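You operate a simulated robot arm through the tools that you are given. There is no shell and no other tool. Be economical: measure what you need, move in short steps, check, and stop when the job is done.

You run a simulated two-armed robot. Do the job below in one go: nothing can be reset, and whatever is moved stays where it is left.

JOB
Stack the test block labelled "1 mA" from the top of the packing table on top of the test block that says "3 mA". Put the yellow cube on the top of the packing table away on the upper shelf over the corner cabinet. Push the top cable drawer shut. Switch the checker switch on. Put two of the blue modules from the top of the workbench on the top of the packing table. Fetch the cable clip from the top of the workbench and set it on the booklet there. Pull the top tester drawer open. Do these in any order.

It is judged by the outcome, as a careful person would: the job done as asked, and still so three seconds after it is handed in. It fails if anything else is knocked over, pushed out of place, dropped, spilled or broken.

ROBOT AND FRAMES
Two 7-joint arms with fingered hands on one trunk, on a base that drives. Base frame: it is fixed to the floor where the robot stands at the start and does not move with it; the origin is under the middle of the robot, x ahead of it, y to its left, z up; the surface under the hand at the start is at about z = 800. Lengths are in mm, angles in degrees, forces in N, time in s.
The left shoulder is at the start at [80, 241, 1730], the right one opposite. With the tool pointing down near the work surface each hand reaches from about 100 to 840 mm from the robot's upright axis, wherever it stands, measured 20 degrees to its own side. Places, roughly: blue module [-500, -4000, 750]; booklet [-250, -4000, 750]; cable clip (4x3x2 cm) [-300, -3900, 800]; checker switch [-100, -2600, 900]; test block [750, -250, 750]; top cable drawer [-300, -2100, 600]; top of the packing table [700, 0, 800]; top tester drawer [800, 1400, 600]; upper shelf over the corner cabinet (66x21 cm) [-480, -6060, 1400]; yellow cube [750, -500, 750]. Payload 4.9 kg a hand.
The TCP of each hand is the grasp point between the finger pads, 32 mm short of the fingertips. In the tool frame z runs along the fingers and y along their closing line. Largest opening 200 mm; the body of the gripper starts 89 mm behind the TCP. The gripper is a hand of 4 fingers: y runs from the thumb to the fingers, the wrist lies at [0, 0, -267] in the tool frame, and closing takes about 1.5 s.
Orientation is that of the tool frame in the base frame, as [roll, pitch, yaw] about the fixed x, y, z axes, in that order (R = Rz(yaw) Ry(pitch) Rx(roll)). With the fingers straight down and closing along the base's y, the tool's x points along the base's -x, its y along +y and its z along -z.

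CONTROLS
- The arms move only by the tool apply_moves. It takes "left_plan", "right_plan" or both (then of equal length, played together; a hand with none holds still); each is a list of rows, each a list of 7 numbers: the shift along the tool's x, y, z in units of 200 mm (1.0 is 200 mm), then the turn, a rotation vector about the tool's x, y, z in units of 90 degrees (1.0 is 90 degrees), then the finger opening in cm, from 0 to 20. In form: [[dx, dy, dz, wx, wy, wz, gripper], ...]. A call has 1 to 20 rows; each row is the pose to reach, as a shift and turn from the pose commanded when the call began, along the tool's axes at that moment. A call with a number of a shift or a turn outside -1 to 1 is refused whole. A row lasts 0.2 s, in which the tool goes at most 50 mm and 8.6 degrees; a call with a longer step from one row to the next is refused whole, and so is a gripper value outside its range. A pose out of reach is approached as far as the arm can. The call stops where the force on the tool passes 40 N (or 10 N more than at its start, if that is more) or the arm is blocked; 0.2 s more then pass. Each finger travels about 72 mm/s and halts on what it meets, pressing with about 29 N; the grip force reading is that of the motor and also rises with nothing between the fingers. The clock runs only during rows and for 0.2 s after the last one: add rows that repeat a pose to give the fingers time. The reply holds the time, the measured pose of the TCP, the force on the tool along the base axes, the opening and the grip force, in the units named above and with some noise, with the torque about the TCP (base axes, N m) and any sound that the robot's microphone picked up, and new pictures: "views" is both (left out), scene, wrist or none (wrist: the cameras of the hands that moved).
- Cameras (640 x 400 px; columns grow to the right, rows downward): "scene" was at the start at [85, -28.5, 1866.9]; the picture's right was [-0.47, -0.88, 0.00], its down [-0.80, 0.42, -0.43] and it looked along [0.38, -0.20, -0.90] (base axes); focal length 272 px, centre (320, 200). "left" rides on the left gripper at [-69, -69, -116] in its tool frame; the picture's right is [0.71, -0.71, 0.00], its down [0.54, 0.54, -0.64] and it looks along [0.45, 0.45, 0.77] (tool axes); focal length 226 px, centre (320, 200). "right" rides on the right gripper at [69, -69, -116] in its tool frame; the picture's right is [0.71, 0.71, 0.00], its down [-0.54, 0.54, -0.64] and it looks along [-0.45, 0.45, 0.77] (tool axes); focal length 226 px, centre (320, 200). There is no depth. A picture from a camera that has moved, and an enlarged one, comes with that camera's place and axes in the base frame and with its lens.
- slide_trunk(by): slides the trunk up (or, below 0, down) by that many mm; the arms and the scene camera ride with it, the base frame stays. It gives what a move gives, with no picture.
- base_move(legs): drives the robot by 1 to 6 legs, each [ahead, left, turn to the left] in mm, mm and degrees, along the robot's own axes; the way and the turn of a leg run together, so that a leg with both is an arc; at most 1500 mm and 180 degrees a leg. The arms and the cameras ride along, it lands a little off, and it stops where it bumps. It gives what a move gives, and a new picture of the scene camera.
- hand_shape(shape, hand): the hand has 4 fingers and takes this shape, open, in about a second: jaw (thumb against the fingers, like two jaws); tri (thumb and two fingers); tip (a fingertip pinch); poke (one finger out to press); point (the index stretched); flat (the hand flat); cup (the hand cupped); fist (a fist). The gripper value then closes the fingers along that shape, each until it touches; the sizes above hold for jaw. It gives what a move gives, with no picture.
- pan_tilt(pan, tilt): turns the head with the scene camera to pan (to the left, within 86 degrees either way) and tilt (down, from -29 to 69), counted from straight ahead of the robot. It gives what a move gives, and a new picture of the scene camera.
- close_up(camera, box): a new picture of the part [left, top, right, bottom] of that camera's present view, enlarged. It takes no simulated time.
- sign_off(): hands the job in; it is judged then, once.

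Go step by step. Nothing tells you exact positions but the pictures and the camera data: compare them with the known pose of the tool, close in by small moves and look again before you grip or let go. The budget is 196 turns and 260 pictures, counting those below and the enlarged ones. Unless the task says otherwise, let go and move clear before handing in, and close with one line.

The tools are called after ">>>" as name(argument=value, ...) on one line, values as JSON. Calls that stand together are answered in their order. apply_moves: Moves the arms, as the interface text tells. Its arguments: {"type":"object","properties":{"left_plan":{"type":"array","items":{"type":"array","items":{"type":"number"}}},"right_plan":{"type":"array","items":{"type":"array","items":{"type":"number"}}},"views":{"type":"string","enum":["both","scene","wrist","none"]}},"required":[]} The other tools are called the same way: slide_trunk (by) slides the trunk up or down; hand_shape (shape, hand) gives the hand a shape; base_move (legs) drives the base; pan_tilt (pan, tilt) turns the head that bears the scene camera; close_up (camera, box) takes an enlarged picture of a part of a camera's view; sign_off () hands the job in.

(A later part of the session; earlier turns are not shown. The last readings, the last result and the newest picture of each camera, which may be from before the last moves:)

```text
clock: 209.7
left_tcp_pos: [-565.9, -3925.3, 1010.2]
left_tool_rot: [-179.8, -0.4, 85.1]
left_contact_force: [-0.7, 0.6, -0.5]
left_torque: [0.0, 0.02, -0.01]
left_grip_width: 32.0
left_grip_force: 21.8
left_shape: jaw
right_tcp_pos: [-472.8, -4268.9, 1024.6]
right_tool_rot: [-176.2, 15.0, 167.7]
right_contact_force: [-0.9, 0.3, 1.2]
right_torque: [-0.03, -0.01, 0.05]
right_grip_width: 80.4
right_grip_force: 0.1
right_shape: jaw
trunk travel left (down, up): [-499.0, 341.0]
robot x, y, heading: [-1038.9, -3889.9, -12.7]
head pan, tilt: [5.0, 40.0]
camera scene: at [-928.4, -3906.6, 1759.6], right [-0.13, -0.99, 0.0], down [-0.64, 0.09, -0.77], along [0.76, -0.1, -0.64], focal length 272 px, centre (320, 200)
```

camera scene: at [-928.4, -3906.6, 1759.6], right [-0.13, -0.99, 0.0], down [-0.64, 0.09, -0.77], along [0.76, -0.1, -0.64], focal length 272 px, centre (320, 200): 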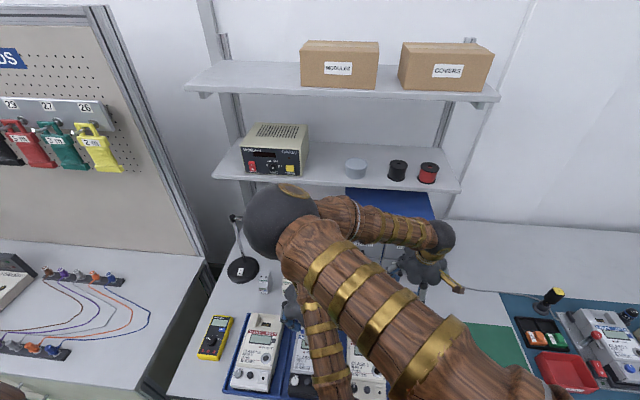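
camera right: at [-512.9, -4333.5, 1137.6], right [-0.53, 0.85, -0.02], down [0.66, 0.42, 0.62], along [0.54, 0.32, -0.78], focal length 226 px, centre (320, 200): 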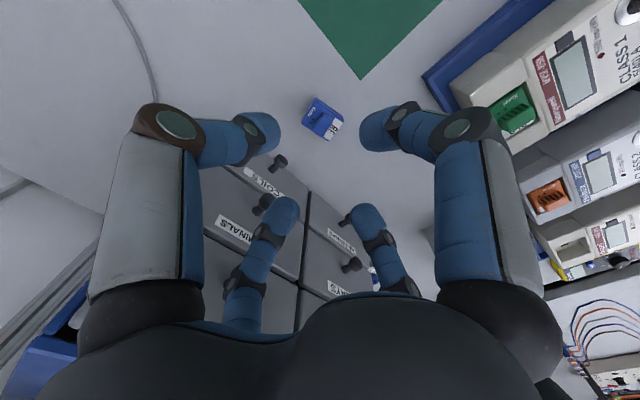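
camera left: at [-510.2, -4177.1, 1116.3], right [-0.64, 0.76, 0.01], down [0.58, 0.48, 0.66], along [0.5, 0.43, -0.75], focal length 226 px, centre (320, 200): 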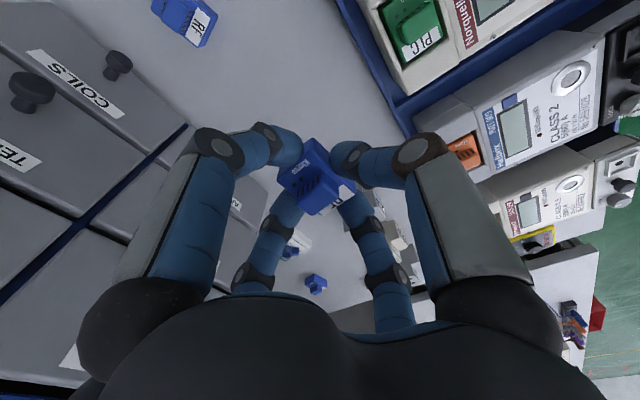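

>>> apply_moves(right_plan=[[0.05, 0.02, 0.18, 0, 0, 0, 8], [0.08, 0.03, 0.36, 0, 0, 0, 8], [0.05, 0.05, 0.5, 0, 0, 0, 8], [-0.02, 0.06, 0.62, 0, 0, 0, 8], [-0.065, 0.07, 0.66, 0, 0, 0, 8], [-0.065, 0.07, 0.66, 0, 0, 0, 8]], views="wrist")

```text
clock: 211.1
left_tcp_pos: [-564.5, -3922.5, 1007.0]
left_tool_rot: [-179.4, -0.7, 85.4]
left_contact_force: [0.2, 0.9, -0.3]
left_torque: [0.03, 0.0, 0.01]
left_grip_width: 31.8
left_grip_force: 21.7
left_shape: jaw
right_tcp_pos: [-423.7, -4270.7, 900.7]
right_tool_rot: [-176.3, 14.9, 167.6]
right_contact_force: [0.1, 0.5, -0.4]
right_torque: [0.0, 0.02, 0.02]
right_grip_width: 80.1
right_grip_force: 0.1
right_shape: jaw
trunk travel left (down, up): [-499.0, 341.0]
robot x, y, heading: [-1040.4, -3887.8, -12.4]
head pan, tilt: [5.0, 40.0]
camera right: at [-533.3, -4307.6, 1000.3], right [-0.5, 0.83, -0.23], down [0.48, 0.49, 0.73], along [0.72, 0.26, -0.65], focal length 226 px, centre (320, 200)
```

right: 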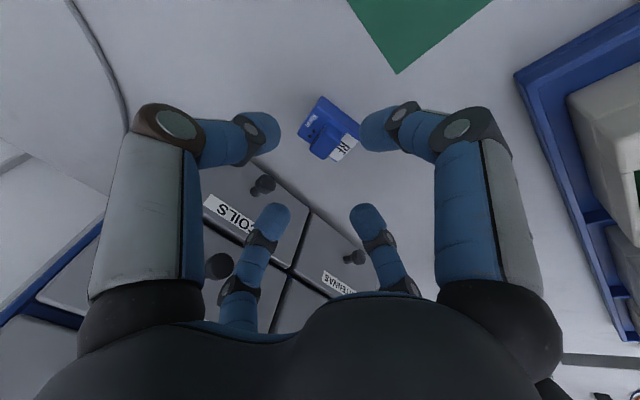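

>>> apply_moves(right_plan=[[0.03, -0.01, 0.1, 0, 0, 0, 8], [0.06, -0.012, 0.2, 0, 0, 0, 8], [0.08, -0.013, 0.265, 0, 0, 0, 7.5], [0.086, -0.013, 0.289, 0, 0, 0, 7], [0.086, -0.013, 0.289, 0, 0, 0, 7]], views="wrist")

```text
clock: 212.3
left_tcp_pos: [-567.4, -3913.4, 993.9]
left_tool_rot: [-177.7, -1.2, 85.8]
left_contact_force: [0.1, 0.2, 0.1]
left_torque: [0.01, 0.02, 0.01]
left_grip_width: 31.9
left_grip_force: 22.1
left_shape: jaw
right_tcp_pos: [-412.9, -4272.9, 852.3]
right_tool_rot: [-177.2, 16.2, 167.3]
right_contact_force: [-0.2, -0.4, -0.1]
right_torque: [-0.01, 0.02, 0.0]
right_grip_width: 70.4
right_grip_force: 0.1
right_shape: jaw
trunk travel left (down, up): [-499.0, 341.0]
robot x, y, heading: [-1044.0, -3886.3, -12.5]
head pan, tilt: [5.0, 40.0]
camera right: at [-524.5, -4310.4, 947.2], right [-0.5, 0.84, -0.23], down [0.47, 0.48, 0.74], along [0.73, 0.26, -0.63], focal length 226 px, centre (320, 200)
```

right: 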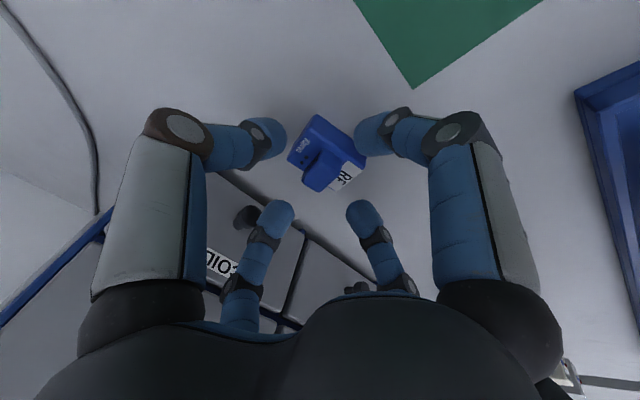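

The right elbow is leaning on the left forearm. Move the left hand (with its module) further left.

>>> apply_moves(left_plan=[[0.2, -0.05, 0, 0, 0, 0, 1.5], [0.4, -0.1, 0, 0, 0, 0, 1.5], [0.6, -0.15, 0, 0, 0, 0, 1.5], [0.8, -0.2, 0, 0, 0, 0, 1.5], [1, -0.25, 0, 0, 0, 0, 1.5], [1, -0.25, 0, 0, 0, 0, 1.5]], views="scene")

>>> close_up(camera="right", box=[0, 0, 640, 400])

```text
clock: 213.7
left_tcp_pos: [-595.6, -3723.8, 1012.5]
left_tool_rot: [-179.9, -0.4, 85.1]
left_contact_force: [0.5, -0.3, -0.5]
left_torque: [0.01, -0.03, -0.01]
left_grip_width: 31.9
left_grip_force: 22.5
left_shape: jaw
right_tcp_pos: [-431.1, -4278.1, 839.2]
right_tool_rot: [-176.3, 15.0, 167.7]
right_contact_force: [-1.0, 1.0, 7.5]
right_torque: [0.11, 0.26, -0.02]
right_grip_width: 70.2
right_grip_force: 0.1
right_shape: jaw
trunk travel left (down, up): [-499.0, 341.0]
robot x, y, heading: [-1038.6, -3890.3, -12.6]
head pan, tilt: [5.0, 40.0]
camera scene: at [-928.5, -3906.7, 1759.6], right [-0.13, -0.99, 0.0], down [-0.64, 0.09, -0.77], along [0.76, -0.1, -0.64], focal length 272 px, centre (320, 200)
```

scene: 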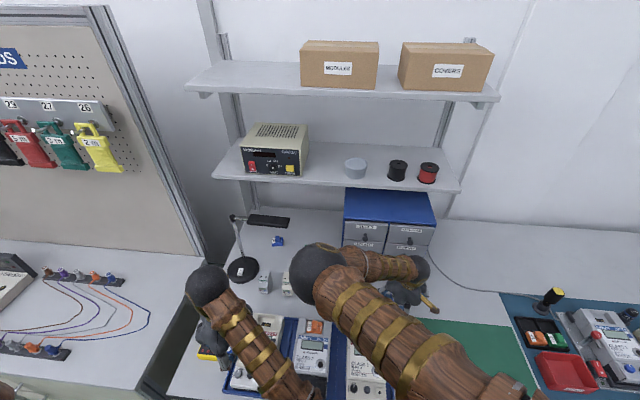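

```text
1.00 times, centred on (320, 200) of right (not enlarged: the box is as wide or as high as the picture)
camera zoom: at [-538.6, -4315.1, 937.8], right [-0.51, 0.83, -0.23], down [0.48, 0.49, 0.73], along [0.71, 0.26, -0.65], focal length 226 px, centre (320, 200)
```

zoom: 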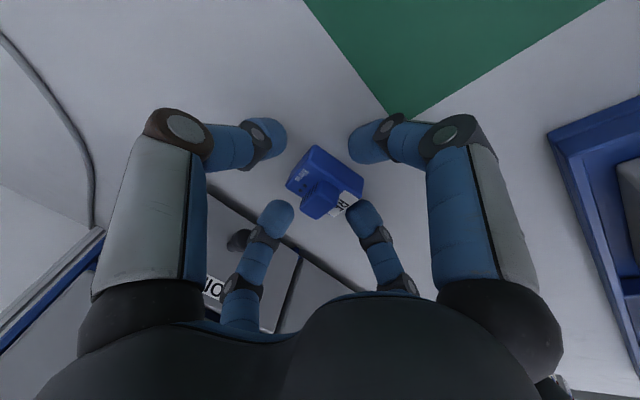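

Both arms are free and the module is centred. Close the right hand.

>>> apply_moves(right_plan=[[0, 0, -0.01, 0, 0, 0, 5], [0, 0, -0.005, 0, 0, 0, 3], [0, 0, 0, 0, 0, 0, 1.5], [0, 0, 0, 0, 0, 0, 1.5], [0, 0, 0, 0, 0, 0, 1.5], [0, 0, 0, 0, 0, 0, 1.5]], views="wrist")

```text
clock: 215.1
left_tcp_pos: [-595.7, -3723.7, 1010.6]
left_tool_rot: [-179.7, -0.3, 85.0]
left_contact_force: [-0.3, -0.3, -0.3]
left_torque: [-0.02, 0.01, -0.02]
left_grip_width: 31.8
left_grip_force: 22.5
left_shape: jaw
right_tcp_pos: [-429.4, -4278.0, 839.5]
right_tool_rot: [-176.2, 14.9, 167.6]
right_contact_force: [0.0, 1.4, 5.0]
right_torque: [0.04, -0.17, 0.06]
right_grip_width: 44.4
right_grip_force: 22.2
right_shape: jaw
trunk travel left (down, up): [-499.0, 341.0]
robot x, y, heading: [-1043.7, -3888.7, -12.5]
head pan, tilt: [5.0, 40.0]
camera right: at [-537.1, -4315.1, 937.8], right [-0.51, 0.83, -0.23], down [0.48, 0.49, 0.73], along [0.71, 0.26, -0.65], focal length 226 px, centre (320, 200)
```

right: 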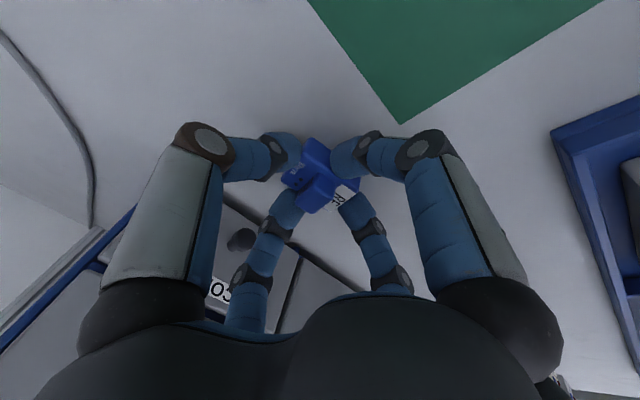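

Gripped. Lift and back out.

>>> apply_moves(right_plan=[[0.0, -0.01, -0.1, 0, 0, 0, 1.5], [0, -0.02, -0.25, 0, 0, 0, 1.5], [0, -0.03, -0.42, 0, 0, 0, 1.5], [0.03, -0.05, -0.6, 0, 0, 0, 1.5], [0.1, -0.05, -0.8, 0, 0, 0, 1.5], [0.3, -0.05, -0.9, 0, 0, 0, 1.5], [0.5, -0.15, -1, 0, 0, 0, 1.5]], views="both")

```text
clock: 216.7
left_tcp_pos: [-595.7, -3724.6, 1011.6]
left_tool_rot: [-179.8, -0.4, 85.0]
left_contact_force: [-0.7, -0.6, 0.0]
left_torque: [0.01, 0.03, -0.02]
left_grip_width: 32.2
left_grip_force: 22.1
left_shape: jaw
right_tcp_pos: [-578.5, -4261.3, 1007.6]
right_tool_rot: [-176.3, 15.0, 167.7]
right_contact_force: [1.2, 0.1, -0.5]
right_torque: [0.04, -0.03, -0.02]
right_grip_width: 44.0
right_grip_force: 21.7
right_shape: jaw
trunk travel left (down, up): [-499.0, 341.0]
robot x, y, heading: [-1044.7, -3888.5, -12.5]
head pan, tilt: [5.0, 40.0]
camera scene: at [-928.6, -3907.6, 1759.5], right [-0.13, -0.99, 0.0], down [-0.64, 0.09, -0.77], along [0.76, -0.1, -0.64], focal length 272 px, centre (320, 200)
camera right: at [-687.3, -4299.5, 1106.8], right [-0.51, 0.83, -0.23], down [0.48, 0.49, 0.73], along [0.72, 0.26, -0.65], focal length 226 px, centre (320, 200)
```

scene: 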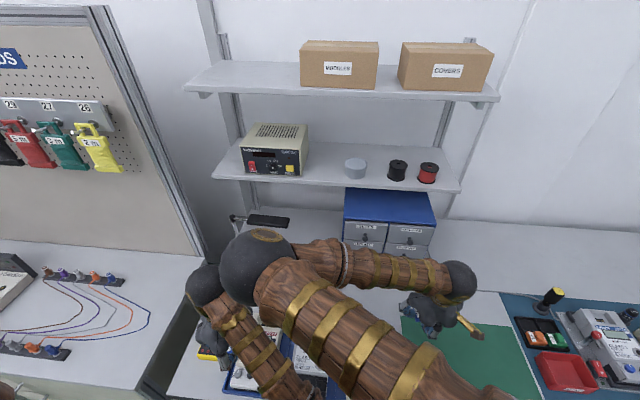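
right: 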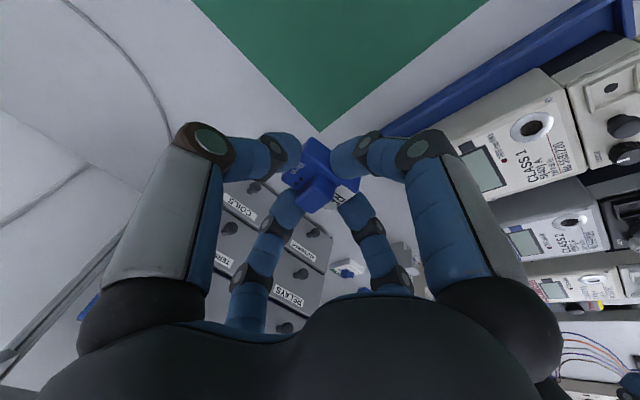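

Both blue modules are held. Drive back to the packing table: back off, go left along the lane, turn and approach.

>>> base_move(legs=[[-430, 0, 0], [0, 1300, 0], [0, 1300, 0], [0, 1270, 0], [0, 0, 12.6]])

```text
clock: 238.5
left_tcp_pos: [-218.9, 282.0, 1010.8]
left_tool_rot: [-179.8, -0.4, 98.0]
left_contact_force: [0.8, 0.3, -0.9]
left_torque: [0.01, 0.02, 0.0]
left_grip_width: 31.9
left_grip_force: 22.0
left_shape: jaw
right_tcp_pos: [-81.0, -239.3, 1008.2]
right_tool_rot: [-176.3, 14.8, -179.2]
right_contact_force: [0.4, -0.1, -1.6]
right_torque: [-0.01, 0.03, -0.02]
right_grip_width: 43.3
right_grip_force: 22.2
right_shape: jaw
trunk travel left (down, up): [-499.0, 341.0]
robot x, y, heading: [-613.9, 17.8, 0.5]
head pan, tilt: [5.0, 40.0]
camera scene: at [-500.9, 28.2, 1759.4], right [0.09, -1.0, 0.0], down [-0.64, -0.06, -0.77], along [0.76, 0.07, -0.64], focal length 272 px, centre (320, 200)
```

scene: 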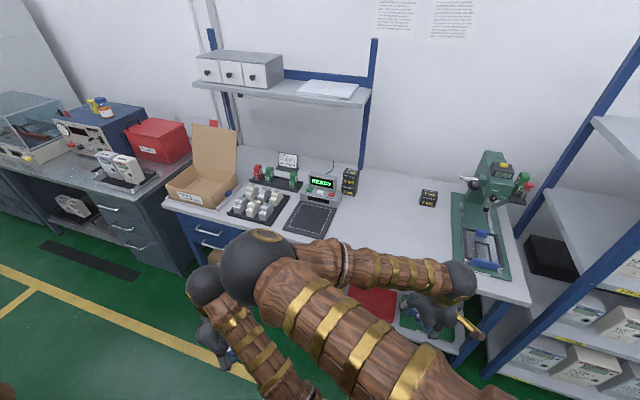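

The stack is intact and the table has free space right of it. Approach the table.

>>> base_move(legs=[[570, 0, 0]])

>>> close_up(camera="right", box=[0, 0, 640, 400])

```text
clock: 241.8
left_tcp_pos: [344.9, 288.9, 1011.6]
left_tool_rot: [-179.7, -0.4, 98.4]
left_contact_force: [-0.9, 1.0, -0.7]
left_torque: [0.03, -0.04, -0.01]
left_grip_width: 32.1
left_grip_force: 22.1
left_shape: jaw
right_tcp_pos: [485.0, -228.7, 1008.2]
right_tool_rot: [-176.4, 14.9, -178.9]
right_contact_force: [0.8, -0.5, -0.2]
right_torque: [-0.01, -0.02, -0.03]
right_grip_width: 43.5
right_grip_force: 21.3
right_shape: jaw
trunk travel left (down, up): [-499.0, 341.0]
robot x, y, heading: [-47.9, 23.4, 0.6]
head pan, tilt: [5.0, 40.0]
camera scene: at [64.3, 34.4, 1759.6], right [0.1, -0.99, 0.0], down [-0.64, -0.06, -0.77], along [0.76, 0.08, -0.64], focal length 272 px, centre (320, 200)
```

scene: 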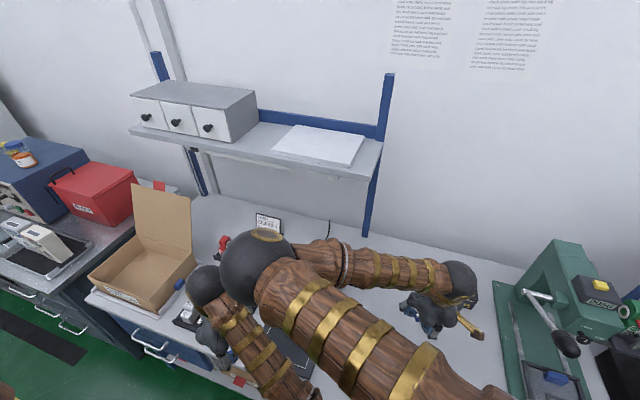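

```text
1.00 times, centred on (320, 200) of right (not enlarged: the box is as wide or as high as the picture)
camera zoom: at [389.8, -291.9, 1106.9], right [-0.68, 0.69, -0.23], down [0.36, 0.59, 0.73], along [0.64, 0.42, -0.65], focal length 226 px, centre (320, 200)
```

zoom: 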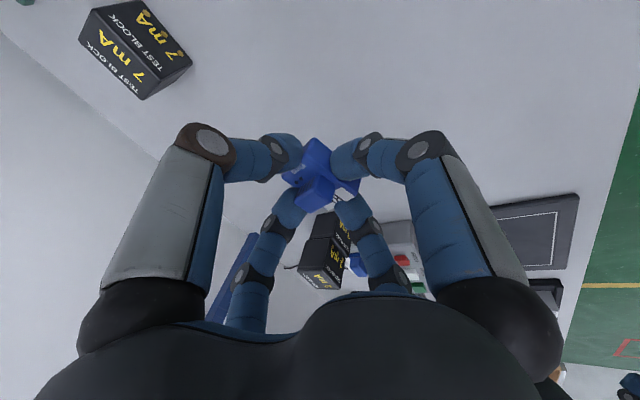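

Free table below. Lower the right module (keeping its tilt, since it was gripped flat that way).

>>> apply_moves(right_plan=[[0.03, -0.02, 0.19, 0, 0, 0, 1.5], [0.06, -0.04, 0.38, 0, 0, 0, 1.5], [0.09, -0.06, 0.57, 0, 0, 0, 1.5], [0.123, -0.079, 0.74, 0, 0, 0, 1.5], [0.126, -0.079, 0.76, 0, 0, 0, 1.5], [0.13, -0.079, 0.78, 0, 0, 0, 1.5], [0.134, -0.079, 0.8, 0, 0, 0, 1.5], [0.138, -0.079, 0.82, 0, 0, 0, 1.5]], views="wrist")

```text
clock: 243.6
left_tcp_pos: [345.6, 288.8, 1009.9]
left_tool_rot: [-179.8, -0.4, 98.5]
left_contact_force: [0.4, -0.1, -0.3]
left_torque: [0.0, -0.03, -0.02]
left_grip_width: 31.7
left_grip_force: 21.5
left_shape: jaw
right_tcp_pos: [502.3, -256.1, 843.2]
right_tool_rot: [-176.3, 14.8, -179.0]
right_contact_force: [0.0, -0.2, -0.1]
right_torque: [0.02, -0.02, 0.0]
right_grip_width: 43.3
right_grip_force: 22.1
right_shape: jaw
trunk travel left (down, up): [-499.0, 341.0]
robot x, y, heading: [-50.2, 23.7, 0.6]
head pan, tilt: [5.0, 40.0]
camera right: at [406.0, -318.3, 941.7], right [-0.68, 0.69, -0.23], down [0.36, 0.59, 0.73], along [0.64, 0.42, -0.65], focal length 226 px, centre (320, 200)
```

right: 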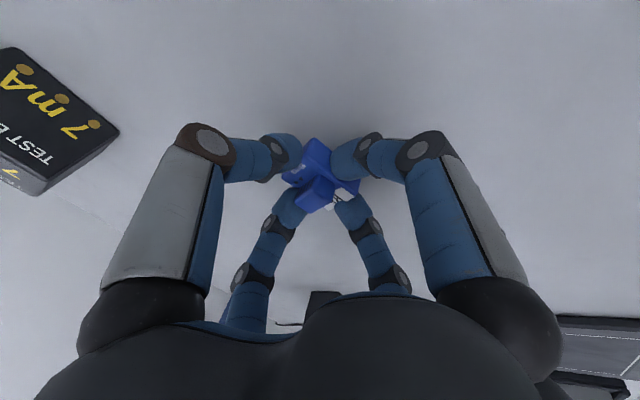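

>>> apply_moves(right_plan=[[0.005, 0, 0.02, 0, 0, 0, 1.5], [0.008, 0, 0.035, 0, 0, 0, 1.5], [0.012, 0, 0.05, 0, 0, 0, 1.5], [0.015, 0, 0.065, 0, 0, 0, 1.5], [0.019, 0, 0.08, 0, 0, 0, 1.5], [0.024, 0, 0.1, 0, 0, 0, 1.5]], views="none")

```text
clock: 244.3
left_tcp_pos: [343.8, 289.1, 1011.6]
left_tool_rot: [-179.8, -0.3, 98.4]
left_contact_force: [0.2, 0.0, -0.8]
left_torque: [0.0, 0.02, 0.01]
left_grip_width: 31.7
left_grip_force: 22.1
left_shape: jaw
right_tcp_pos: [503.7, -257.4, 839.9]
right_tool_rot: [-176.0, 15.4, -179.0]
right_contact_force: [-5.7, 1.4, 31.0]
right_torque: [0.18, -0.42, 0.12]
right_grip_width: 44.3
right_grip_force: 21.8
right_shape: jaw
trunk travel left (down, up): [-499.0, 341.0]
robot x, y, heading: [-48.6, 23.7, 0.6]
head pan, tilt: [5.0, 40.0]
stopped in row 3 (right hand): the force on the tool passed its limit at 43 N (the readings are from after the stop); the commanded pose is now the measured one
```

Contact at z≈840. Open while easing up, then rise.

>>> apply_moves(right_plan=[[0, 0, -0.015, 0, 0, 0, 4.8], [0, 0, -0.03, 0, 0, 0, 5.5], [0, 0, -0.05, 0, 0, 0, 6.5], [0, 0, -0.08, 0, 0, 0, 8], [0, 0, -0.2, 0, 0, 0, 9], [0, 0, -0.4, 0, 0, 0, 9], [0, 0, -0.6, 0, 0, 0, 9], [0, 0, -0.8, 0, 0, 0, 9]], views="wrist")

```text
clock: 246.1
left_tcp_pos: [344.3, 289.5, 1010.5]
left_tool_rot: [-179.8, -0.3, 98.4]
left_contact_force: [-0.9, -0.5, -0.7]
left_torque: [0.02, 0.0, -0.02]
left_grip_width: 31.9
left_grip_force: 22.3
left_shape: jaw
right_tcp_pos: [460.9, -247.0, 990.8]
right_tool_rot: [-176.2, 15.2, -178.9]
right_contact_force: [-0.3, 0.3, -0.8]
right_torque: [-0.02, -0.04, -0.01]
right_grip_width: 89.6
right_grip_force: 0.0
right_shape: jaw
trunk travel left (down, up): [-499.0, 341.0]
robot x, y, heading: [-50.1, 20.2, 0.6]
head pan, tilt: [5.0, 40.0]
camera right: at [364.9, -308.0, 1088.5], right [-0.68, 0.69, -0.23], down [0.35, 0.59, 0.73], along [0.64, 0.41, -0.65], focal length 226 px, centre (320, 200)
```

right: 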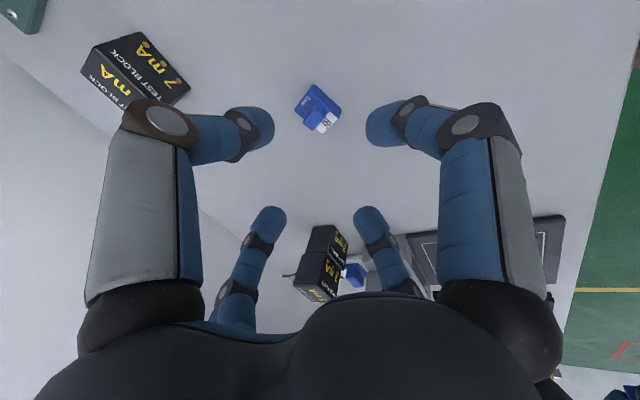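

Module one is on the table. Move the right hand up and right (to its original clear spot) so the left hand can place the second at about (450,-50).

>>> apply_moves(right_plan=[[0, 0, -0.2, 0, 0.05, 0, 12], [0, -0.05, -0.4, 0, 0.1, 0, 12], [0, -0.2, -0.55, 0, 0.167, 0, 12], [0, -0.4, -0.65, 0, 0.167, 0, 12], [0, -0.6, -0.7, 0, 0.167, 0, 12], [0, -0.68, -0.75, 0, 0.167, 0, 12]], views="none")

>>> apply_moves(left_plan=[[-0.2, 0.08, 0, 0, 0, 0, 1.5], [-0.4, 0.16, 0, 0, 0, 0, 1.5], [-0.6, 0.24, 0, 0, 0, 0, 1.5], [-0.8, 0.3, 0, 0, 0, 0, 1.5], [-1, 0.35, 0, 0, 0, 0, 1.5]], views="both")

```text
clock: 247.5
left_tcp_pos: [346.5, 289.2, 1011.4]
left_tool_rot: [-179.7, -0.5, 98.4]
left_contact_force: [0.2, 0.0, -0.7]
left_torque: [-0.01, 0.0, -0.02]
left_grip_width: 31.7
left_grip_force: 22.1
left_shape: jaw
right_tcp_pos: [424.2, -375.6, 1144.9]
right_tool_rot: [-176.3, 0.2, -179.9]
right_contact_force: [-0.3, 0.4, 0.2]
right_torque: [0.0, 0.0, -0.02]
right_grip_width: 119.8
right_grip_force: 0.0
right_shape: jaw
trunk travel left (down, up): [-499.0, 341.0]
robot x, y, heading: [-49.0, 23.8, 0.4]
head pan, tilt: [5.0, 40.0]
```

```text
clock: 248.7
left_tcp_pos: [443.4, 101.0, 1010.6]
left_tool_rot: [-179.7, -0.4, 98.4]
left_contact_force: [0.3, -0.3, -0.2]
left_torque: [0.02, 0.03, 0.02]
left_grip_width: 31.6
left_grip_force: 21.7
left_shape: jaw
right_tcp_pos: [425.0, -375.7, 1143.6]
right_tool_rot: [-176.5, 0.2, -179.9]
right_contact_force: [0.2, -0.5, -0.4]
right_torque: [0.0, 0.02, 0.01]
right_grip_width: 119.8
right_grip_force: 0.1
right_shape: jaw
trunk travel left (down, up): [-499.0, 341.0]
robot x, y, heading: [-50.0, 26.4, 0.7]
head pan, tilt: [5.0, 40.0]
camera scene: at [65.8, 33.0, 1759.4], right [0.1, -0.99, 0.0], down [-0.64, -0.06, -0.77], along [0.76, 0.08, -0.64], focal length 272 px, centre (320, 200)
camera left: at [386.6, 22.0, 1126.0], right [-0.8, 0.6, 0.01], down [0.46, 0.61, 0.64], along [0.38, 0.52, -0.76], focal length 226 px, centre (320, 200)
```

scene: 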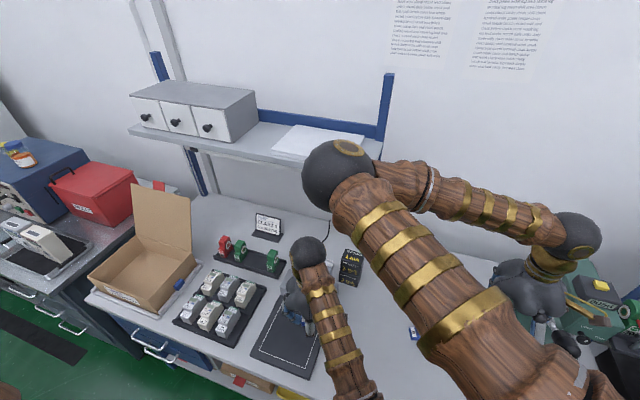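
left: 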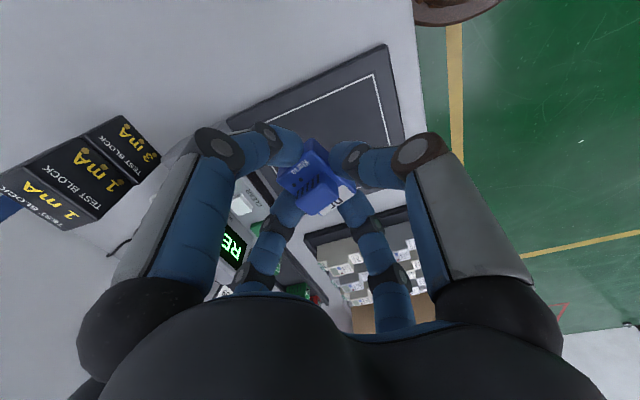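

>>> apply_moves(left_plan=[[-0.2, -0.02, 0, 0, 0, 0, 1.5], [-0.4, -0.04, 0, 0, 0, 0, 1.5], [-0.6, -0.06, 0, 0, 0, 0, 1.5], [-0.74, -0.07, 0.05, 0, 0, 0, 1.5], [-0.74, -0.07, 0.25, 0, 0, 0, 1.5], [-0.74, -0.07, 0.45, 0, 0, 0, 1.5], [-0.74, -0.07, 0.6, 0, 0, 0, 1.5], [-0.74, -0.07, 0.6, 0, 0, 0, 1.5]], views="wrist")

```text
clock: 250.5
left_tcp_pos: [449.3, -46.7, 885.8]
left_tool_rot: [-179.8, -0.4, 98.3]
left_contact_force: [1.5, -0.1, 0.0]
left_torque: [0.02, 0.0, 0.01]
left_grip_width: 32.0
left_grip_force: 22.1
left_shape: jaw
right_tcp_pos: [425.7, -375.7, 1144.3]
right_tool_rot: [-176.3, 0.1, -179.9]
right_contact_force: [-0.5, 0.5, 0.2]
right_torque: [0.01, -0.01, 0.01]
right_grip_width: 119.7
right_grip_force: 0.2
right_shape: jaw
trunk travel left (down, up): [-499.0, 341.0]
robot x, y, heading: [-53.2, 26.6, 0.7]
head pan, tilt: [5.0, 40.0]
camera left: at [391.6, -124.6, 1000.8], right [-0.8, 0.6, 0.01], down [0.46, 0.61, 0.64], along [0.38, 0.52, -0.76], focal length 226 px, centre (320, 200)
```

left: 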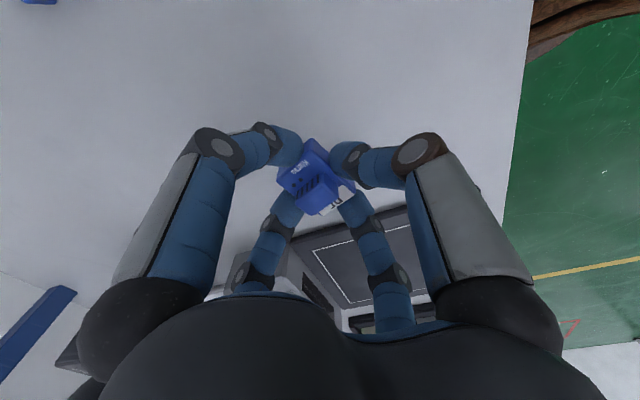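

Clear table underneath. Lower slowly to contact.

>>> apply_moves(left_plan=[[0, 0, 0.12, 0, 0, 0, 1.5], [0, 0, 0.19, 0, 0, 0, 1.5], [0, 0, 0.21, 0, 0, 0, 1.5], [0, 0, 0.23, 0, 0, 0, 1.5], [0, 0, 0.25, 0, 0, 0, 1.5], [0, 0, 0.265, 0, 0, 0, 1.5], [0, 0, 0.28, 0, 0, 0, 1.5]], views="none")

```text
clock: 252.2
left_tcp_pos: [452.0, -46.5, 835.7]
left_tool_rot: [179.9, -0.1, 98.5]
left_contact_force: [-5.8, 6.7, 28.3]
left_torque: [0.24, 0.23, -0.03]
left_grip_width: 33.3
left_grip_force: 22.5
left_shape: jaw
right_tcp_pos: [423.8, -373.8, 1146.1]
right_tool_rot: [-176.3, 0.3, -179.9]
right_contact_force: [0.1, -0.1, 0.0]
right_torque: [0.01, 0.02, -0.01]
right_grip_width: 119.5
right_grip_force: 0.1
right_shape: jaw
trunk travel left (down, up): [-499.0, 341.0]
robot x, y, heading: [-48.1, 24.1, 0.7]
head pan, tilt: [5.0, 40.0]
stopped in row 7 (left hand): the force on the tool passed its limit at 41 N (the readings are from after the stop); the commanded pose is now the measured one
```

>>> apply_moves(left_plan=[[0, 0, -0.015, 0, 0, 0, 3.8], [0, 0, -0.035, 0, 0, 0, 5], [0, 0, -0.055, 0, 0, 0, 6], [0, 0, -0.08, 0, 0, 0, 7.5], [0, 0, -0.15, 0, 0, 0, 9], [0, 0, -0.35, 0, 0, 0, 9], [0, 0, -0.55, 0, 0, 0, 9], [0, 0, -0.75, 0, 0, 0, 9]], views="wrist")

```text
clock: 254.0
left_tcp_pos: [451.9, -50.0, 983.1]
left_tool_rot: [179.8, -0.5, 98.3]
left_contact_force: [-0.7, -1.2, 0.3]
left_torque: [0.04, -0.05, 0.0]
left_grip_width: 90.2
left_grip_force: 0.1
left_shape: jaw
right_tcp_pos: [422.6, -378.7, 1143.9]
right_tool_rot: [-176.5, 0.2, 180.0]
right_contact_force: [-0.8, 0.0, -1.2]
right_torque: [0.03, -0.04, 0.03]
right_grip_width: 119.7
right_grip_force: 0.0
right_shape: jaw
trunk travel left (down, up): [-499.0, 341.0]
robot x, y, heading: [-54.8, 22.6, 0.6]
head pan, tilt: [5.0, 40.0]
camera left: at [393.2, -128.8, 1098.8], right [-0.8, 0.6, 0.0], down [0.46, 0.61, 0.65], along [0.38, 0.52, -0.76], focal length 226 px, centre (320, 200)
```

left: 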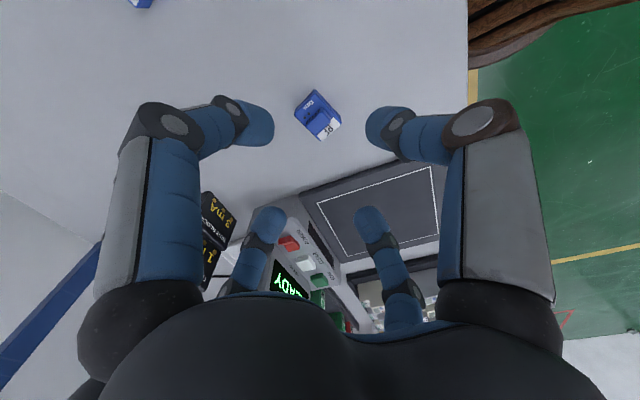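

Both modules are on the table. Move the right hand away from the press lever, then back off and head to the tester bench on the left.

>>> apply_moves(right_plan=[[0, 0.2, -0.05, 0, 0, 0, 9], [0, 0.4, -0.1, 0, 0, 0, 9], [0, 0.5, -0.15, 0, 0, 0, 9]], left_plan=[[0.15, 0, -0.1, 0, 0, 0, 9], [0.35, 0, -0.2, 0, 0, -0.06, 9], [0.55, 0, -0.3, 0, 0, -0.14, 9]], views="none")

>>> base_move(legs=[[-600, 0, 0], [0, 1000, 0]])

>>> pan_tilt(pan=20, tilt=35)

```text
clock: 254.8
left_tcp_pos: [436.1, 63.0, 1043.8]
left_tool_rot: [-180.0, -0.2, 111.1]
left_contact_force: [-0.1, -0.2, -0.5]
left_torque: [-0.03, -0.01, 0.01]
left_grip_width: 90.0
left_grip_force: 0.0
left_shape: jaw
right_tcp_pos: [424.6, -272.9, 1170.8]
right_tool_rot: [-176.2, 0.1, -179.9]
right_contact_force: [-0.3, 0.0, -0.8]
right_torque: [-0.01, 0.0, -0.02]
right_grip_width: 90.4
right_grip_force: 0.0
right_shape: jaw
trunk travel left (down, up): [-499.0, 341.0]
robot x, y, heading: [-48.0, 23.1, 0.8]
head pan, tilt: [5.0, 40.0]
```

```text
clock: 263.0
left_tcp_pos: [-157.5, 1051.2, 1044.3]
left_tool_rot: [-179.9, -0.2, 110.0]
left_contact_force: [-0.2, 0.7, -1.0]
left_torque: [0.02, 0.01, -0.01]
left_grip_width: 89.9
left_grip_force: 0.0
left_shape: jaw
right_tcp_pos: [-176.6, 715.4, 1169.5]
right_tool_rot: [-176.3, 0.1, 179.1]
right_contact_force: [-0.8, 0.3, 0.4]
right_torque: [-0.01, 0.03, -0.01]
right_grip_width: 90.3
right_grip_force: 0.1
right_shape: jaw
trunk travel left (down, up): [-499.0, 341.0]
robot x, y, heading: [-641.1, 1021.2, -0.3]
head pan, tilt: [5.0, 40.0]
camera scene: at [-529.5, 1028.9, 1759.4], right [0.08, -1.0, 0.0], down [-0.64, -0.05, -0.77], along [0.76, 0.06, -0.64], focal length 272 px, centre (320, 200)
```

scene: 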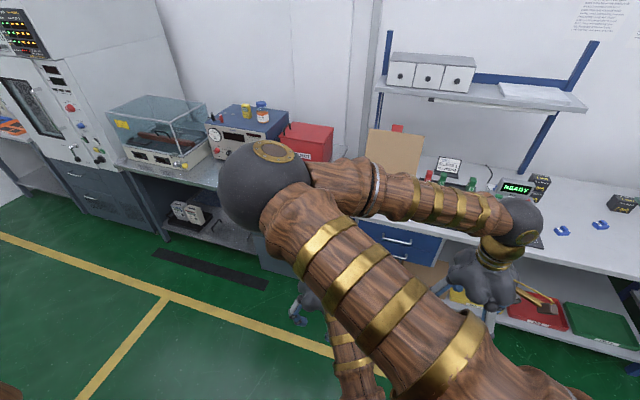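

```text
clock: 263.7
left_tcp_pos: [-157.8, 1050.2, 1044.5]
left_tool_rot: [-180.0, -0.2, 110.0]
left_contact_force: [0.0, -0.2, 0.2]
left_torque: [0.0, 0.02, -0.03]
left_grip_width: 90.1
left_grip_force: 0.1
left_shape: jaw
right_tcp_pos: [-175.7, 715.8, 1170.0]
right_tool_rot: [-176.4, 0.1, 179.1]
right_contact_force: [-0.9, 0.1, 0.2]
right_torque: [0.01, 0.03, 0.02]
right_grip_width: 90.6
right_grip_force: 0.1
right_shape: jaw
trunk travel left (down, up): [-499.0, 341.0]
robot x, y, heading: [-645.1, 1021.0, -0.6]
head pan, tilt: [20.0, 35.0]
camera scene: at [-531.4, 1052.9, 1767.0], right [0.34, -0.94, 0.0], down [-0.54, -0.19, -0.82], along [0.77, 0.28, -0.57], focal length 272 px, centre (320, 200)
```

scene: 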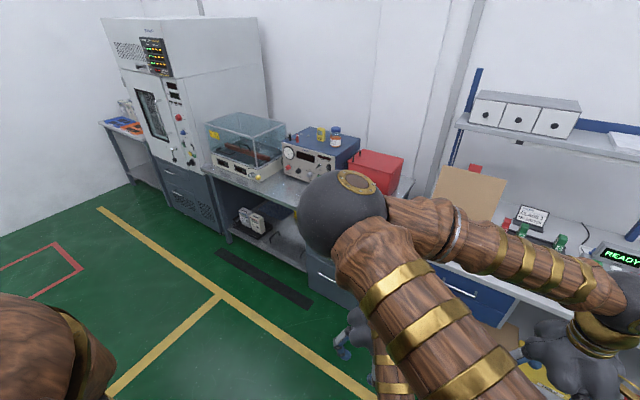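

The right arm hides the drawers; swing it out to the right for a clear look.

>>> apply_moves(right_plan=[[0.05, -0.2, 0, 0, 0, 0, 9], [0.1, -0.4, 0, 0, 0, 0, 9], [0.15, -0.6, 0, 0, 0, 0, 9], [0.2, -0.8, 0, 0, 0, 0, 9], [0.25, -1, 0, 0, 0, 0, 9]], views="none")

>>> apply_moves(right_plan=[[0.05, -0.2, 0, 0, 0, 0, 9], [0.1, -0.4, 0, 0, 0, 0, 9], [0.2, -0.6, 0, 0, 0, 0, 9], [0.35, -0.75, 0, 0, 0, 0, 9]], views="scene")

```text
clock: 264.9
left_tcp_pos: [-156.9, 1048.2, 1044.2]
left_tool_rot: [180.0, -0.3, 110.0]
left_contact_force: [0.2, -0.5, -0.4]
left_torque: [0.03, -0.03, 0.01]
left_grip_width: 90.1
left_grip_force: 0.1
left_shape: jaw
right_tcp_pos: [-228.9, 513.3, 1181.8]
right_tool_rot: [-176.5, 0.1, 179.2]
right_contact_force: [0.9, 0.4, -1.4]
right_torque: [0.05, 0.02, 0.02]
right_grip_width: 90.2
right_grip_force: 0.0
right_shape: jaw
trunk travel left (down, up): [-499.0, 341.0]
robot x, y, heading: [-643.2, 1020.3, -0.3]
head pan, tilt: [20.0, 35.0]
```

```text
clock: 265.9
left_tcp_pos: [-158.9, 1049.5, 1044.0]
left_tool_rot: [179.9, -0.3, 110.0]
left_contact_force: [-0.6, 0.0, 0.3]
left_torque: [0.04, -0.02, 0.0]
left_grip_width: 90.0
left_grip_force: 0.1
left_shape: jaw
right_tcp_pos: [-304.5, 365.2, 1191.4]
right_tool_rot: [-176.3, 0.3, 179.2]
right_contact_force: [-0.5, -0.3, -1.0]
right_torque: [0.05, -0.02, -0.01]
right_grip_width: 90.6
right_grip_force: 0.1
right_shape: jaw
trunk travel left (down, up): [-499.0, 341.0]
robot x, y, heading: [-644.8, 1025.3, -0.3]
head pan, tilt: [20.0, 35.0]
camera scene: at [-532.9, 1049.8, 1767.1], right [0.34, -0.94, 0.0], down [-0.54, -0.19, -0.82], along [0.77, 0.28, -0.57], focal length 272 px, centre (320, 200)
```

scene: 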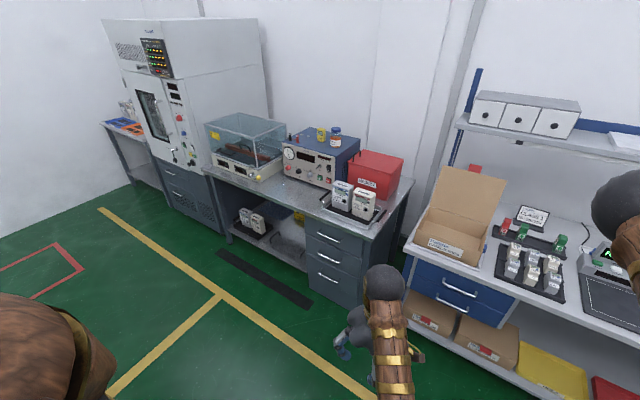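

The tester's three drawers are visible; the top handle is at about (597,1413,680). I'll drive in front of them and face the bench squarely (heading −13°).

>>> base_move(legs=[[350, 362, 0], [0, 0, -12.7]])

>>> pan_tilt(pan=10, tilt=40)

```text
clock: 269.7
left_tcp_pos: [192.5, 1312.9, 1043.9]
left_tool_rot: [-179.9, -0.2, 97.7]
left_contact_force: [0.2, 0.3, -0.1]
left_torque: [-0.03, 0.0, 0.01]
left_grip_width: 89.7
left_grip_force: 0.0
left_shape: jaw
right_tcp_pos: [-97.2, 674.2, 1191.2]
right_tool_rot: [-176.2, 0.2, 166.7]
right_contact_force: [-0.5, -0.2, -0.3]
right_torque: [-0.02, 0.03, 0.0]
right_grip_width: 90.3
right_grip_force: 0.0
right_shape: jaw
trunk travel left (down, up): [-499.0, 341.0]
robot x, y, heading: [-289.4, 1389.0, -12.5]
head pan, tilt: [20.0, 35.0]
camera scene: at [-172.8, 1394.1, 1766.9], right [0.13, -0.99, 0.0], down [-0.57, -0.07, -0.82], along [0.81, 0.1, -0.57], focal length 272 px, centre (320, 200)
```

scene: 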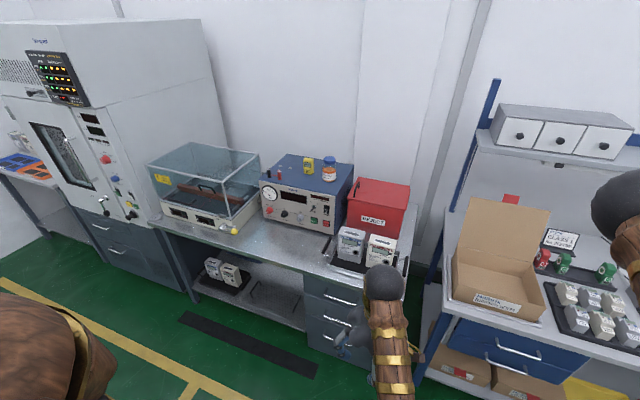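

```text
clock: 270.4
left_tcp_pos: [190.5, 1312.5, 1044.3]
left_tool_rot: [180.0, -0.1, 97.8]
left_contact_force: [-0.7, -0.2, 0.3]
left_torque: [-0.01, -0.01, -0.01]
left_grip_width: 90.2
left_grip_force: 0.1
left_shape: jaw
right_tcp_pos: [-98.1, 673.7, 1191.7]
right_tool_rot: [-176.3, 0.2, 166.8]
right_contact_force: [0.1, -0.3, 0.1]
right_torque: [-0.01, -0.02, 0.0]
right_grip_width: 90.2
right_grip_force: 0.0
right_shape: jaw
trunk travel left (down, up): [-499.0, 341.0]
robot x, y, heading: [-290.8, 1385.6, -12.4]
head pan, tilt: [10.0, 40.0]
camera scene: at [-176.7, 1377.9, 1759.5], right [-0.05, -1.0, 0.0], down [-0.64, 0.03, -0.77], along [0.77, -0.03, -0.64], focal length 272 px, centre (320, 200)
```

scene: 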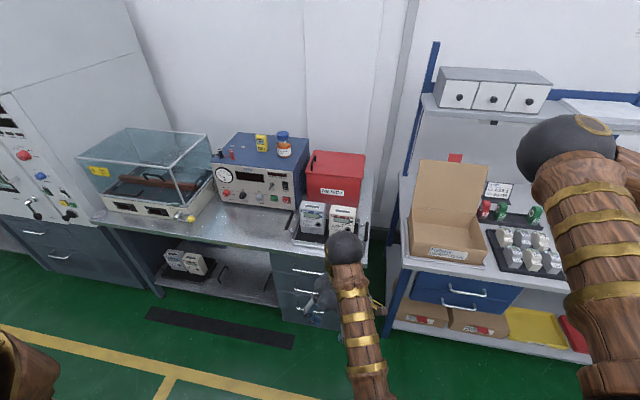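

The bench is taller (≈888) with the top handle near z≈770. I'll reorient the left hand to point forward with its fingers diagonal (two above, two below a horizontal bar): first twist, then tilt 90°.

>>> apply_moves(left_plan=[[0.2, 0, 0, 0, 0, -0.09, 9], [0.4, 0, 0, 0, 0, -0.18, 9], [0.6, 0, 0, 0, 0, -0.275, 9]], views="none")

>>> apply_moves(left_plan=[[0, 0, 0, -0.064, -0.064, 0, 9], [0, 0, 0, -0.128, -0.128, 0, 9], [0, 0, 0, -0.192, -0.192, 0, 9], [0, 0, 0, -0.256, -0.256, 0, 9], [0, 0, 0, -0.32, -0.32, 0, 9], [0, 0, 0, -0.384, -0.384, 0, 9], [0, 0, 0, -0.448, -0.448, 0, 9], [0, 0, 0, -0.512, -0.512, 0, 9], [0, 0, 0, -0.576, -0.576, 0, 9], [0, 0, 0, -0.64, -0.64, 0, 9], [0, 0, 0, -0.7, -0.7, 0, 9]], views="both")

```text
clock: 271.2
left_tcp_pos: [175.2, 1432.0, 1046.3]
left_tool_rot: [180.0, -0.1, 122.5]
left_contact_force: [-0.2, -0.2, 0.0]
left_torque: [0.0, -0.03, 0.0]
left_grip_width: 90.0
left_grip_force: 0.0
left_shape: jaw
right_tcp_pos: [-98.2, 674.5, 1192.4]
right_tool_rot: [-176.3, 0.1, 166.7]
right_contact_force: [0.3, -0.7, -0.9]
right_torque: [-0.02, -0.01, -0.02]
right_grip_width: 90.0
right_grip_force: 0.0
right_shape: jaw
trunk travel left (down, up): [-499.0, 341.0]
robot x, y, heading: [-291.5, 1385.8, -12.9]
head pan, tilt: [10.0, 40.0]
```

```text
clock: 273.6
left_tcp_pos: [272.3, 1390.9, 1074.3]
left_tool_rot: [92.7, 45.5, 81.5]
left_contact_force: [-0.5, -0.1, 0.0]
left_torque: [0.0, 0.0, 0.02]
left_grip_width: 90.3
left_grip_force: 0.1
left_shape: jaw
left hand out of reach, approached as far as the arm can: row 4, 5, 6, 7, 8, 9, 10, 11
right_tcp_pos: [-89.4, 667.4, 1185.4]
right_tool_rot: [-176.6, -0.3, 166.7]
right_contact_force: [-1.4, 0.1, -0.3]
right_torque: [-0.02, 0.04, -0.01]
right_grip_width: 90.1
right_grip_force: 0.0
right_shape: jaw
trunk travel left (down, up): [-499.0, 341.0]
robot x, y, heading: [-291.2, 1388.3, -12.4]
head pan, tilt: [10.0, 40.0]
camera scene: at [-163.7, 1366.7, 1758.9], right [-0.05, -1.0, -0.01], down [-0.65, 0.04, -0.76], along [0.76, -0.03, -0.65], focal length 272 px, centre (320, 200)
camera left: at [139.9, 1315.7, 1078.3], right [-0.03, 0.0, -1.0], down [-0.5, 0.87, 0.01], along [0.87, 0.5, -0.03], focal length 226 px, centre (320, 200)
```

scene: 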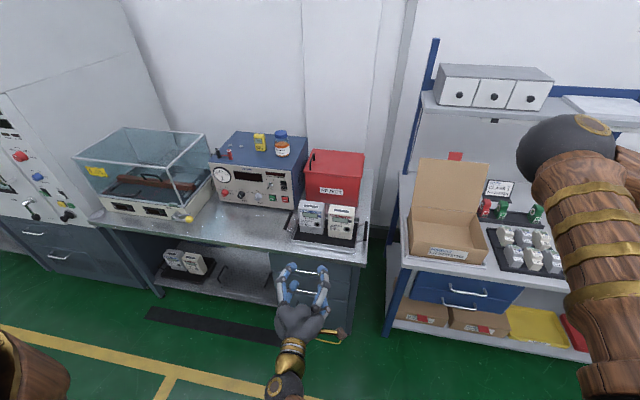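
left: 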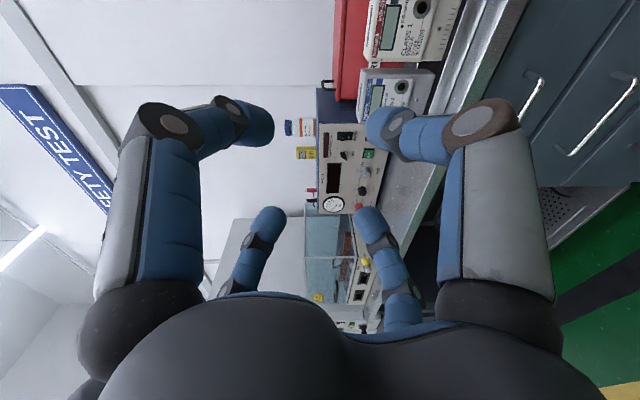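

The hand now points forward, fingers diagonal. Zoom to locate the top handle precisely.

>>> close_up(camera="scene", box=[250, 220, 390, 340])

>>> close_up(camera="left", box=[440, 0, 640, 200])

```text
3.33 times, centred on (320, 280) of scene
camera zoom: at [-163.7, 1366.7, 1758.9], right [-0.05, -1.0, -0.01], down [-0.65, 0.04, -0.76], along [0.76, -0.03, -0.65], focal length 906 px, centre (320, -67)
```

zoom: 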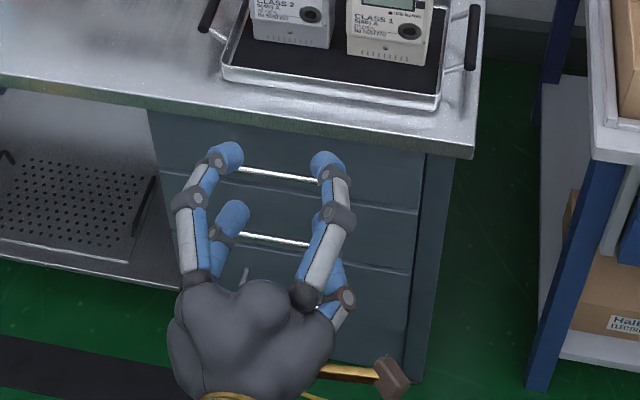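

```text
2.00 times, centred on (540, 100) of left
camera zoom: at [139.9, 1315.7, 1078.3], right [-0.03, 0.0, -1.0], down [-0.5, 0.87, 0.01], along [0.87, 0.5, -0.03], focal length 452 px, centre (-120, 400)
```

zoom: 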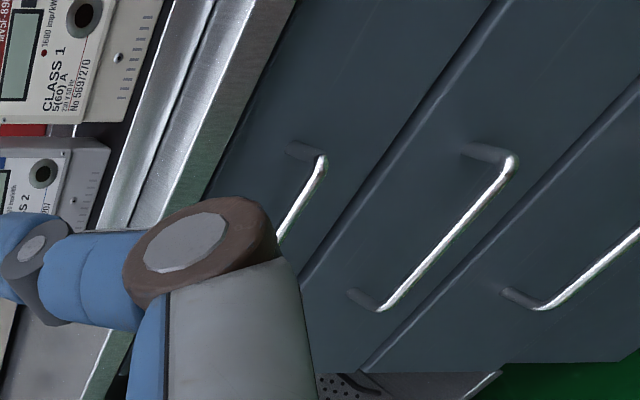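

The bar is at about (562,1387,705). Lower the trunk so the forward-pointing hand is at handle height.

>>> slide_trunk(by=-367)

```text
clock: 277.2
left_tcp_pos: [272.6, 1395.6, 704.5]
left_tool_rot: [93.0, 45.5, 81.7]
left_contact_force: [-0.2, -0.3, -0.2]
left_torque: [0.03, -0.01, 0.01]
left_grip_width: 89.9
left_grip_force: 0.0
left_shape: jaw
right_tcp_pos: [-88.0, 671.0, 819.1]
right_tool_rot: [-176.5, -0.7, 166.7]
right_contact_force: [0.5, 0.5, -0.3]
right_torque: [-0.02, -0.01, 0.02]
right_grip_width: 90.0
right_grip_force: 0.0
right_shape: jaw
trunk travel left (down, up): [-132.0, 708.0]
robot x, y, heading: [-291.9, 1388.7, -12.6]
head pan, tilt: [10.0, 40.0]
```

>>> apply_moves(left_plan=[[0.05, 0.06, 0.15, 0, 0, 0, 9], [0.1, 0.13, 0.35, 0, 0, 0, 9], [0.143, 0.193, 0.55, 0, 0, 0, 9], [0.143, 0.193, 0.75, 0, 0, 0, 9], [0.143, 0.193, 0.93, 0, 0, 0, 9], [0.143, 0.193, 0.93, 0, 0, 0, 9]], views="both")

```text
clock: 278.6
left_tcp_pos: [450.7, 1392.6, 717.0]
left_tool_rot: [91.3, 44.9, 78.3]
left_contact_force: [0.1, 0.8, 0.1]
left_torque: [0.01, 0.01, 0.01]
left_grip_width: 90.3
left_grip_force: 0.0
left_shape: jaw
right_tcp_pos: [-98.6, 674.9, 824.7]
right_tool_rot: [-176.3, 0.0, 166.7]
right_contact_force: [-0.1, -0.1, -0.4]
right_torque: [0.01, -0.04, 0.01]
right_grip_width: 90.4
right_grip_force: 0.0
right_shape: jaw
trunk travel left (down, up): [-132.0, 708.0]
robot x, y, heading: [-292.5, 1391.4, -12.7]
head pan, tilt: [10.0, 40.0]
camera scene: at [-177.4, 1378.3, 1392.5], right [-0.05, -1.0, 0.0], down [-0.64, 0.03, -0.77], along [0.77, -0.04, -0.64], focal length 272 px, centre (320, 200)
camera left: at [316.8, 1324.4, 719.0], right [-0.02, 0.01, -1.0], down [-0.46, 0.89, 0.01], along [0.89, 0.46, -0.01], focal length 226 px, centre (320, 200)
```

scene: 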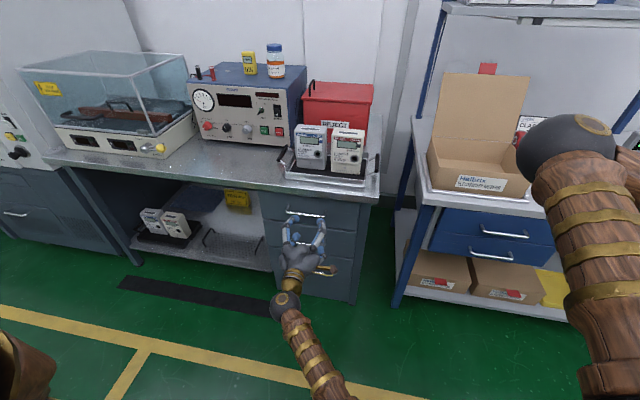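
left: 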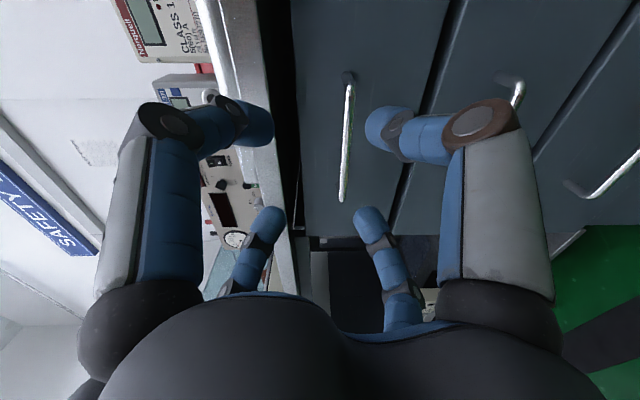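

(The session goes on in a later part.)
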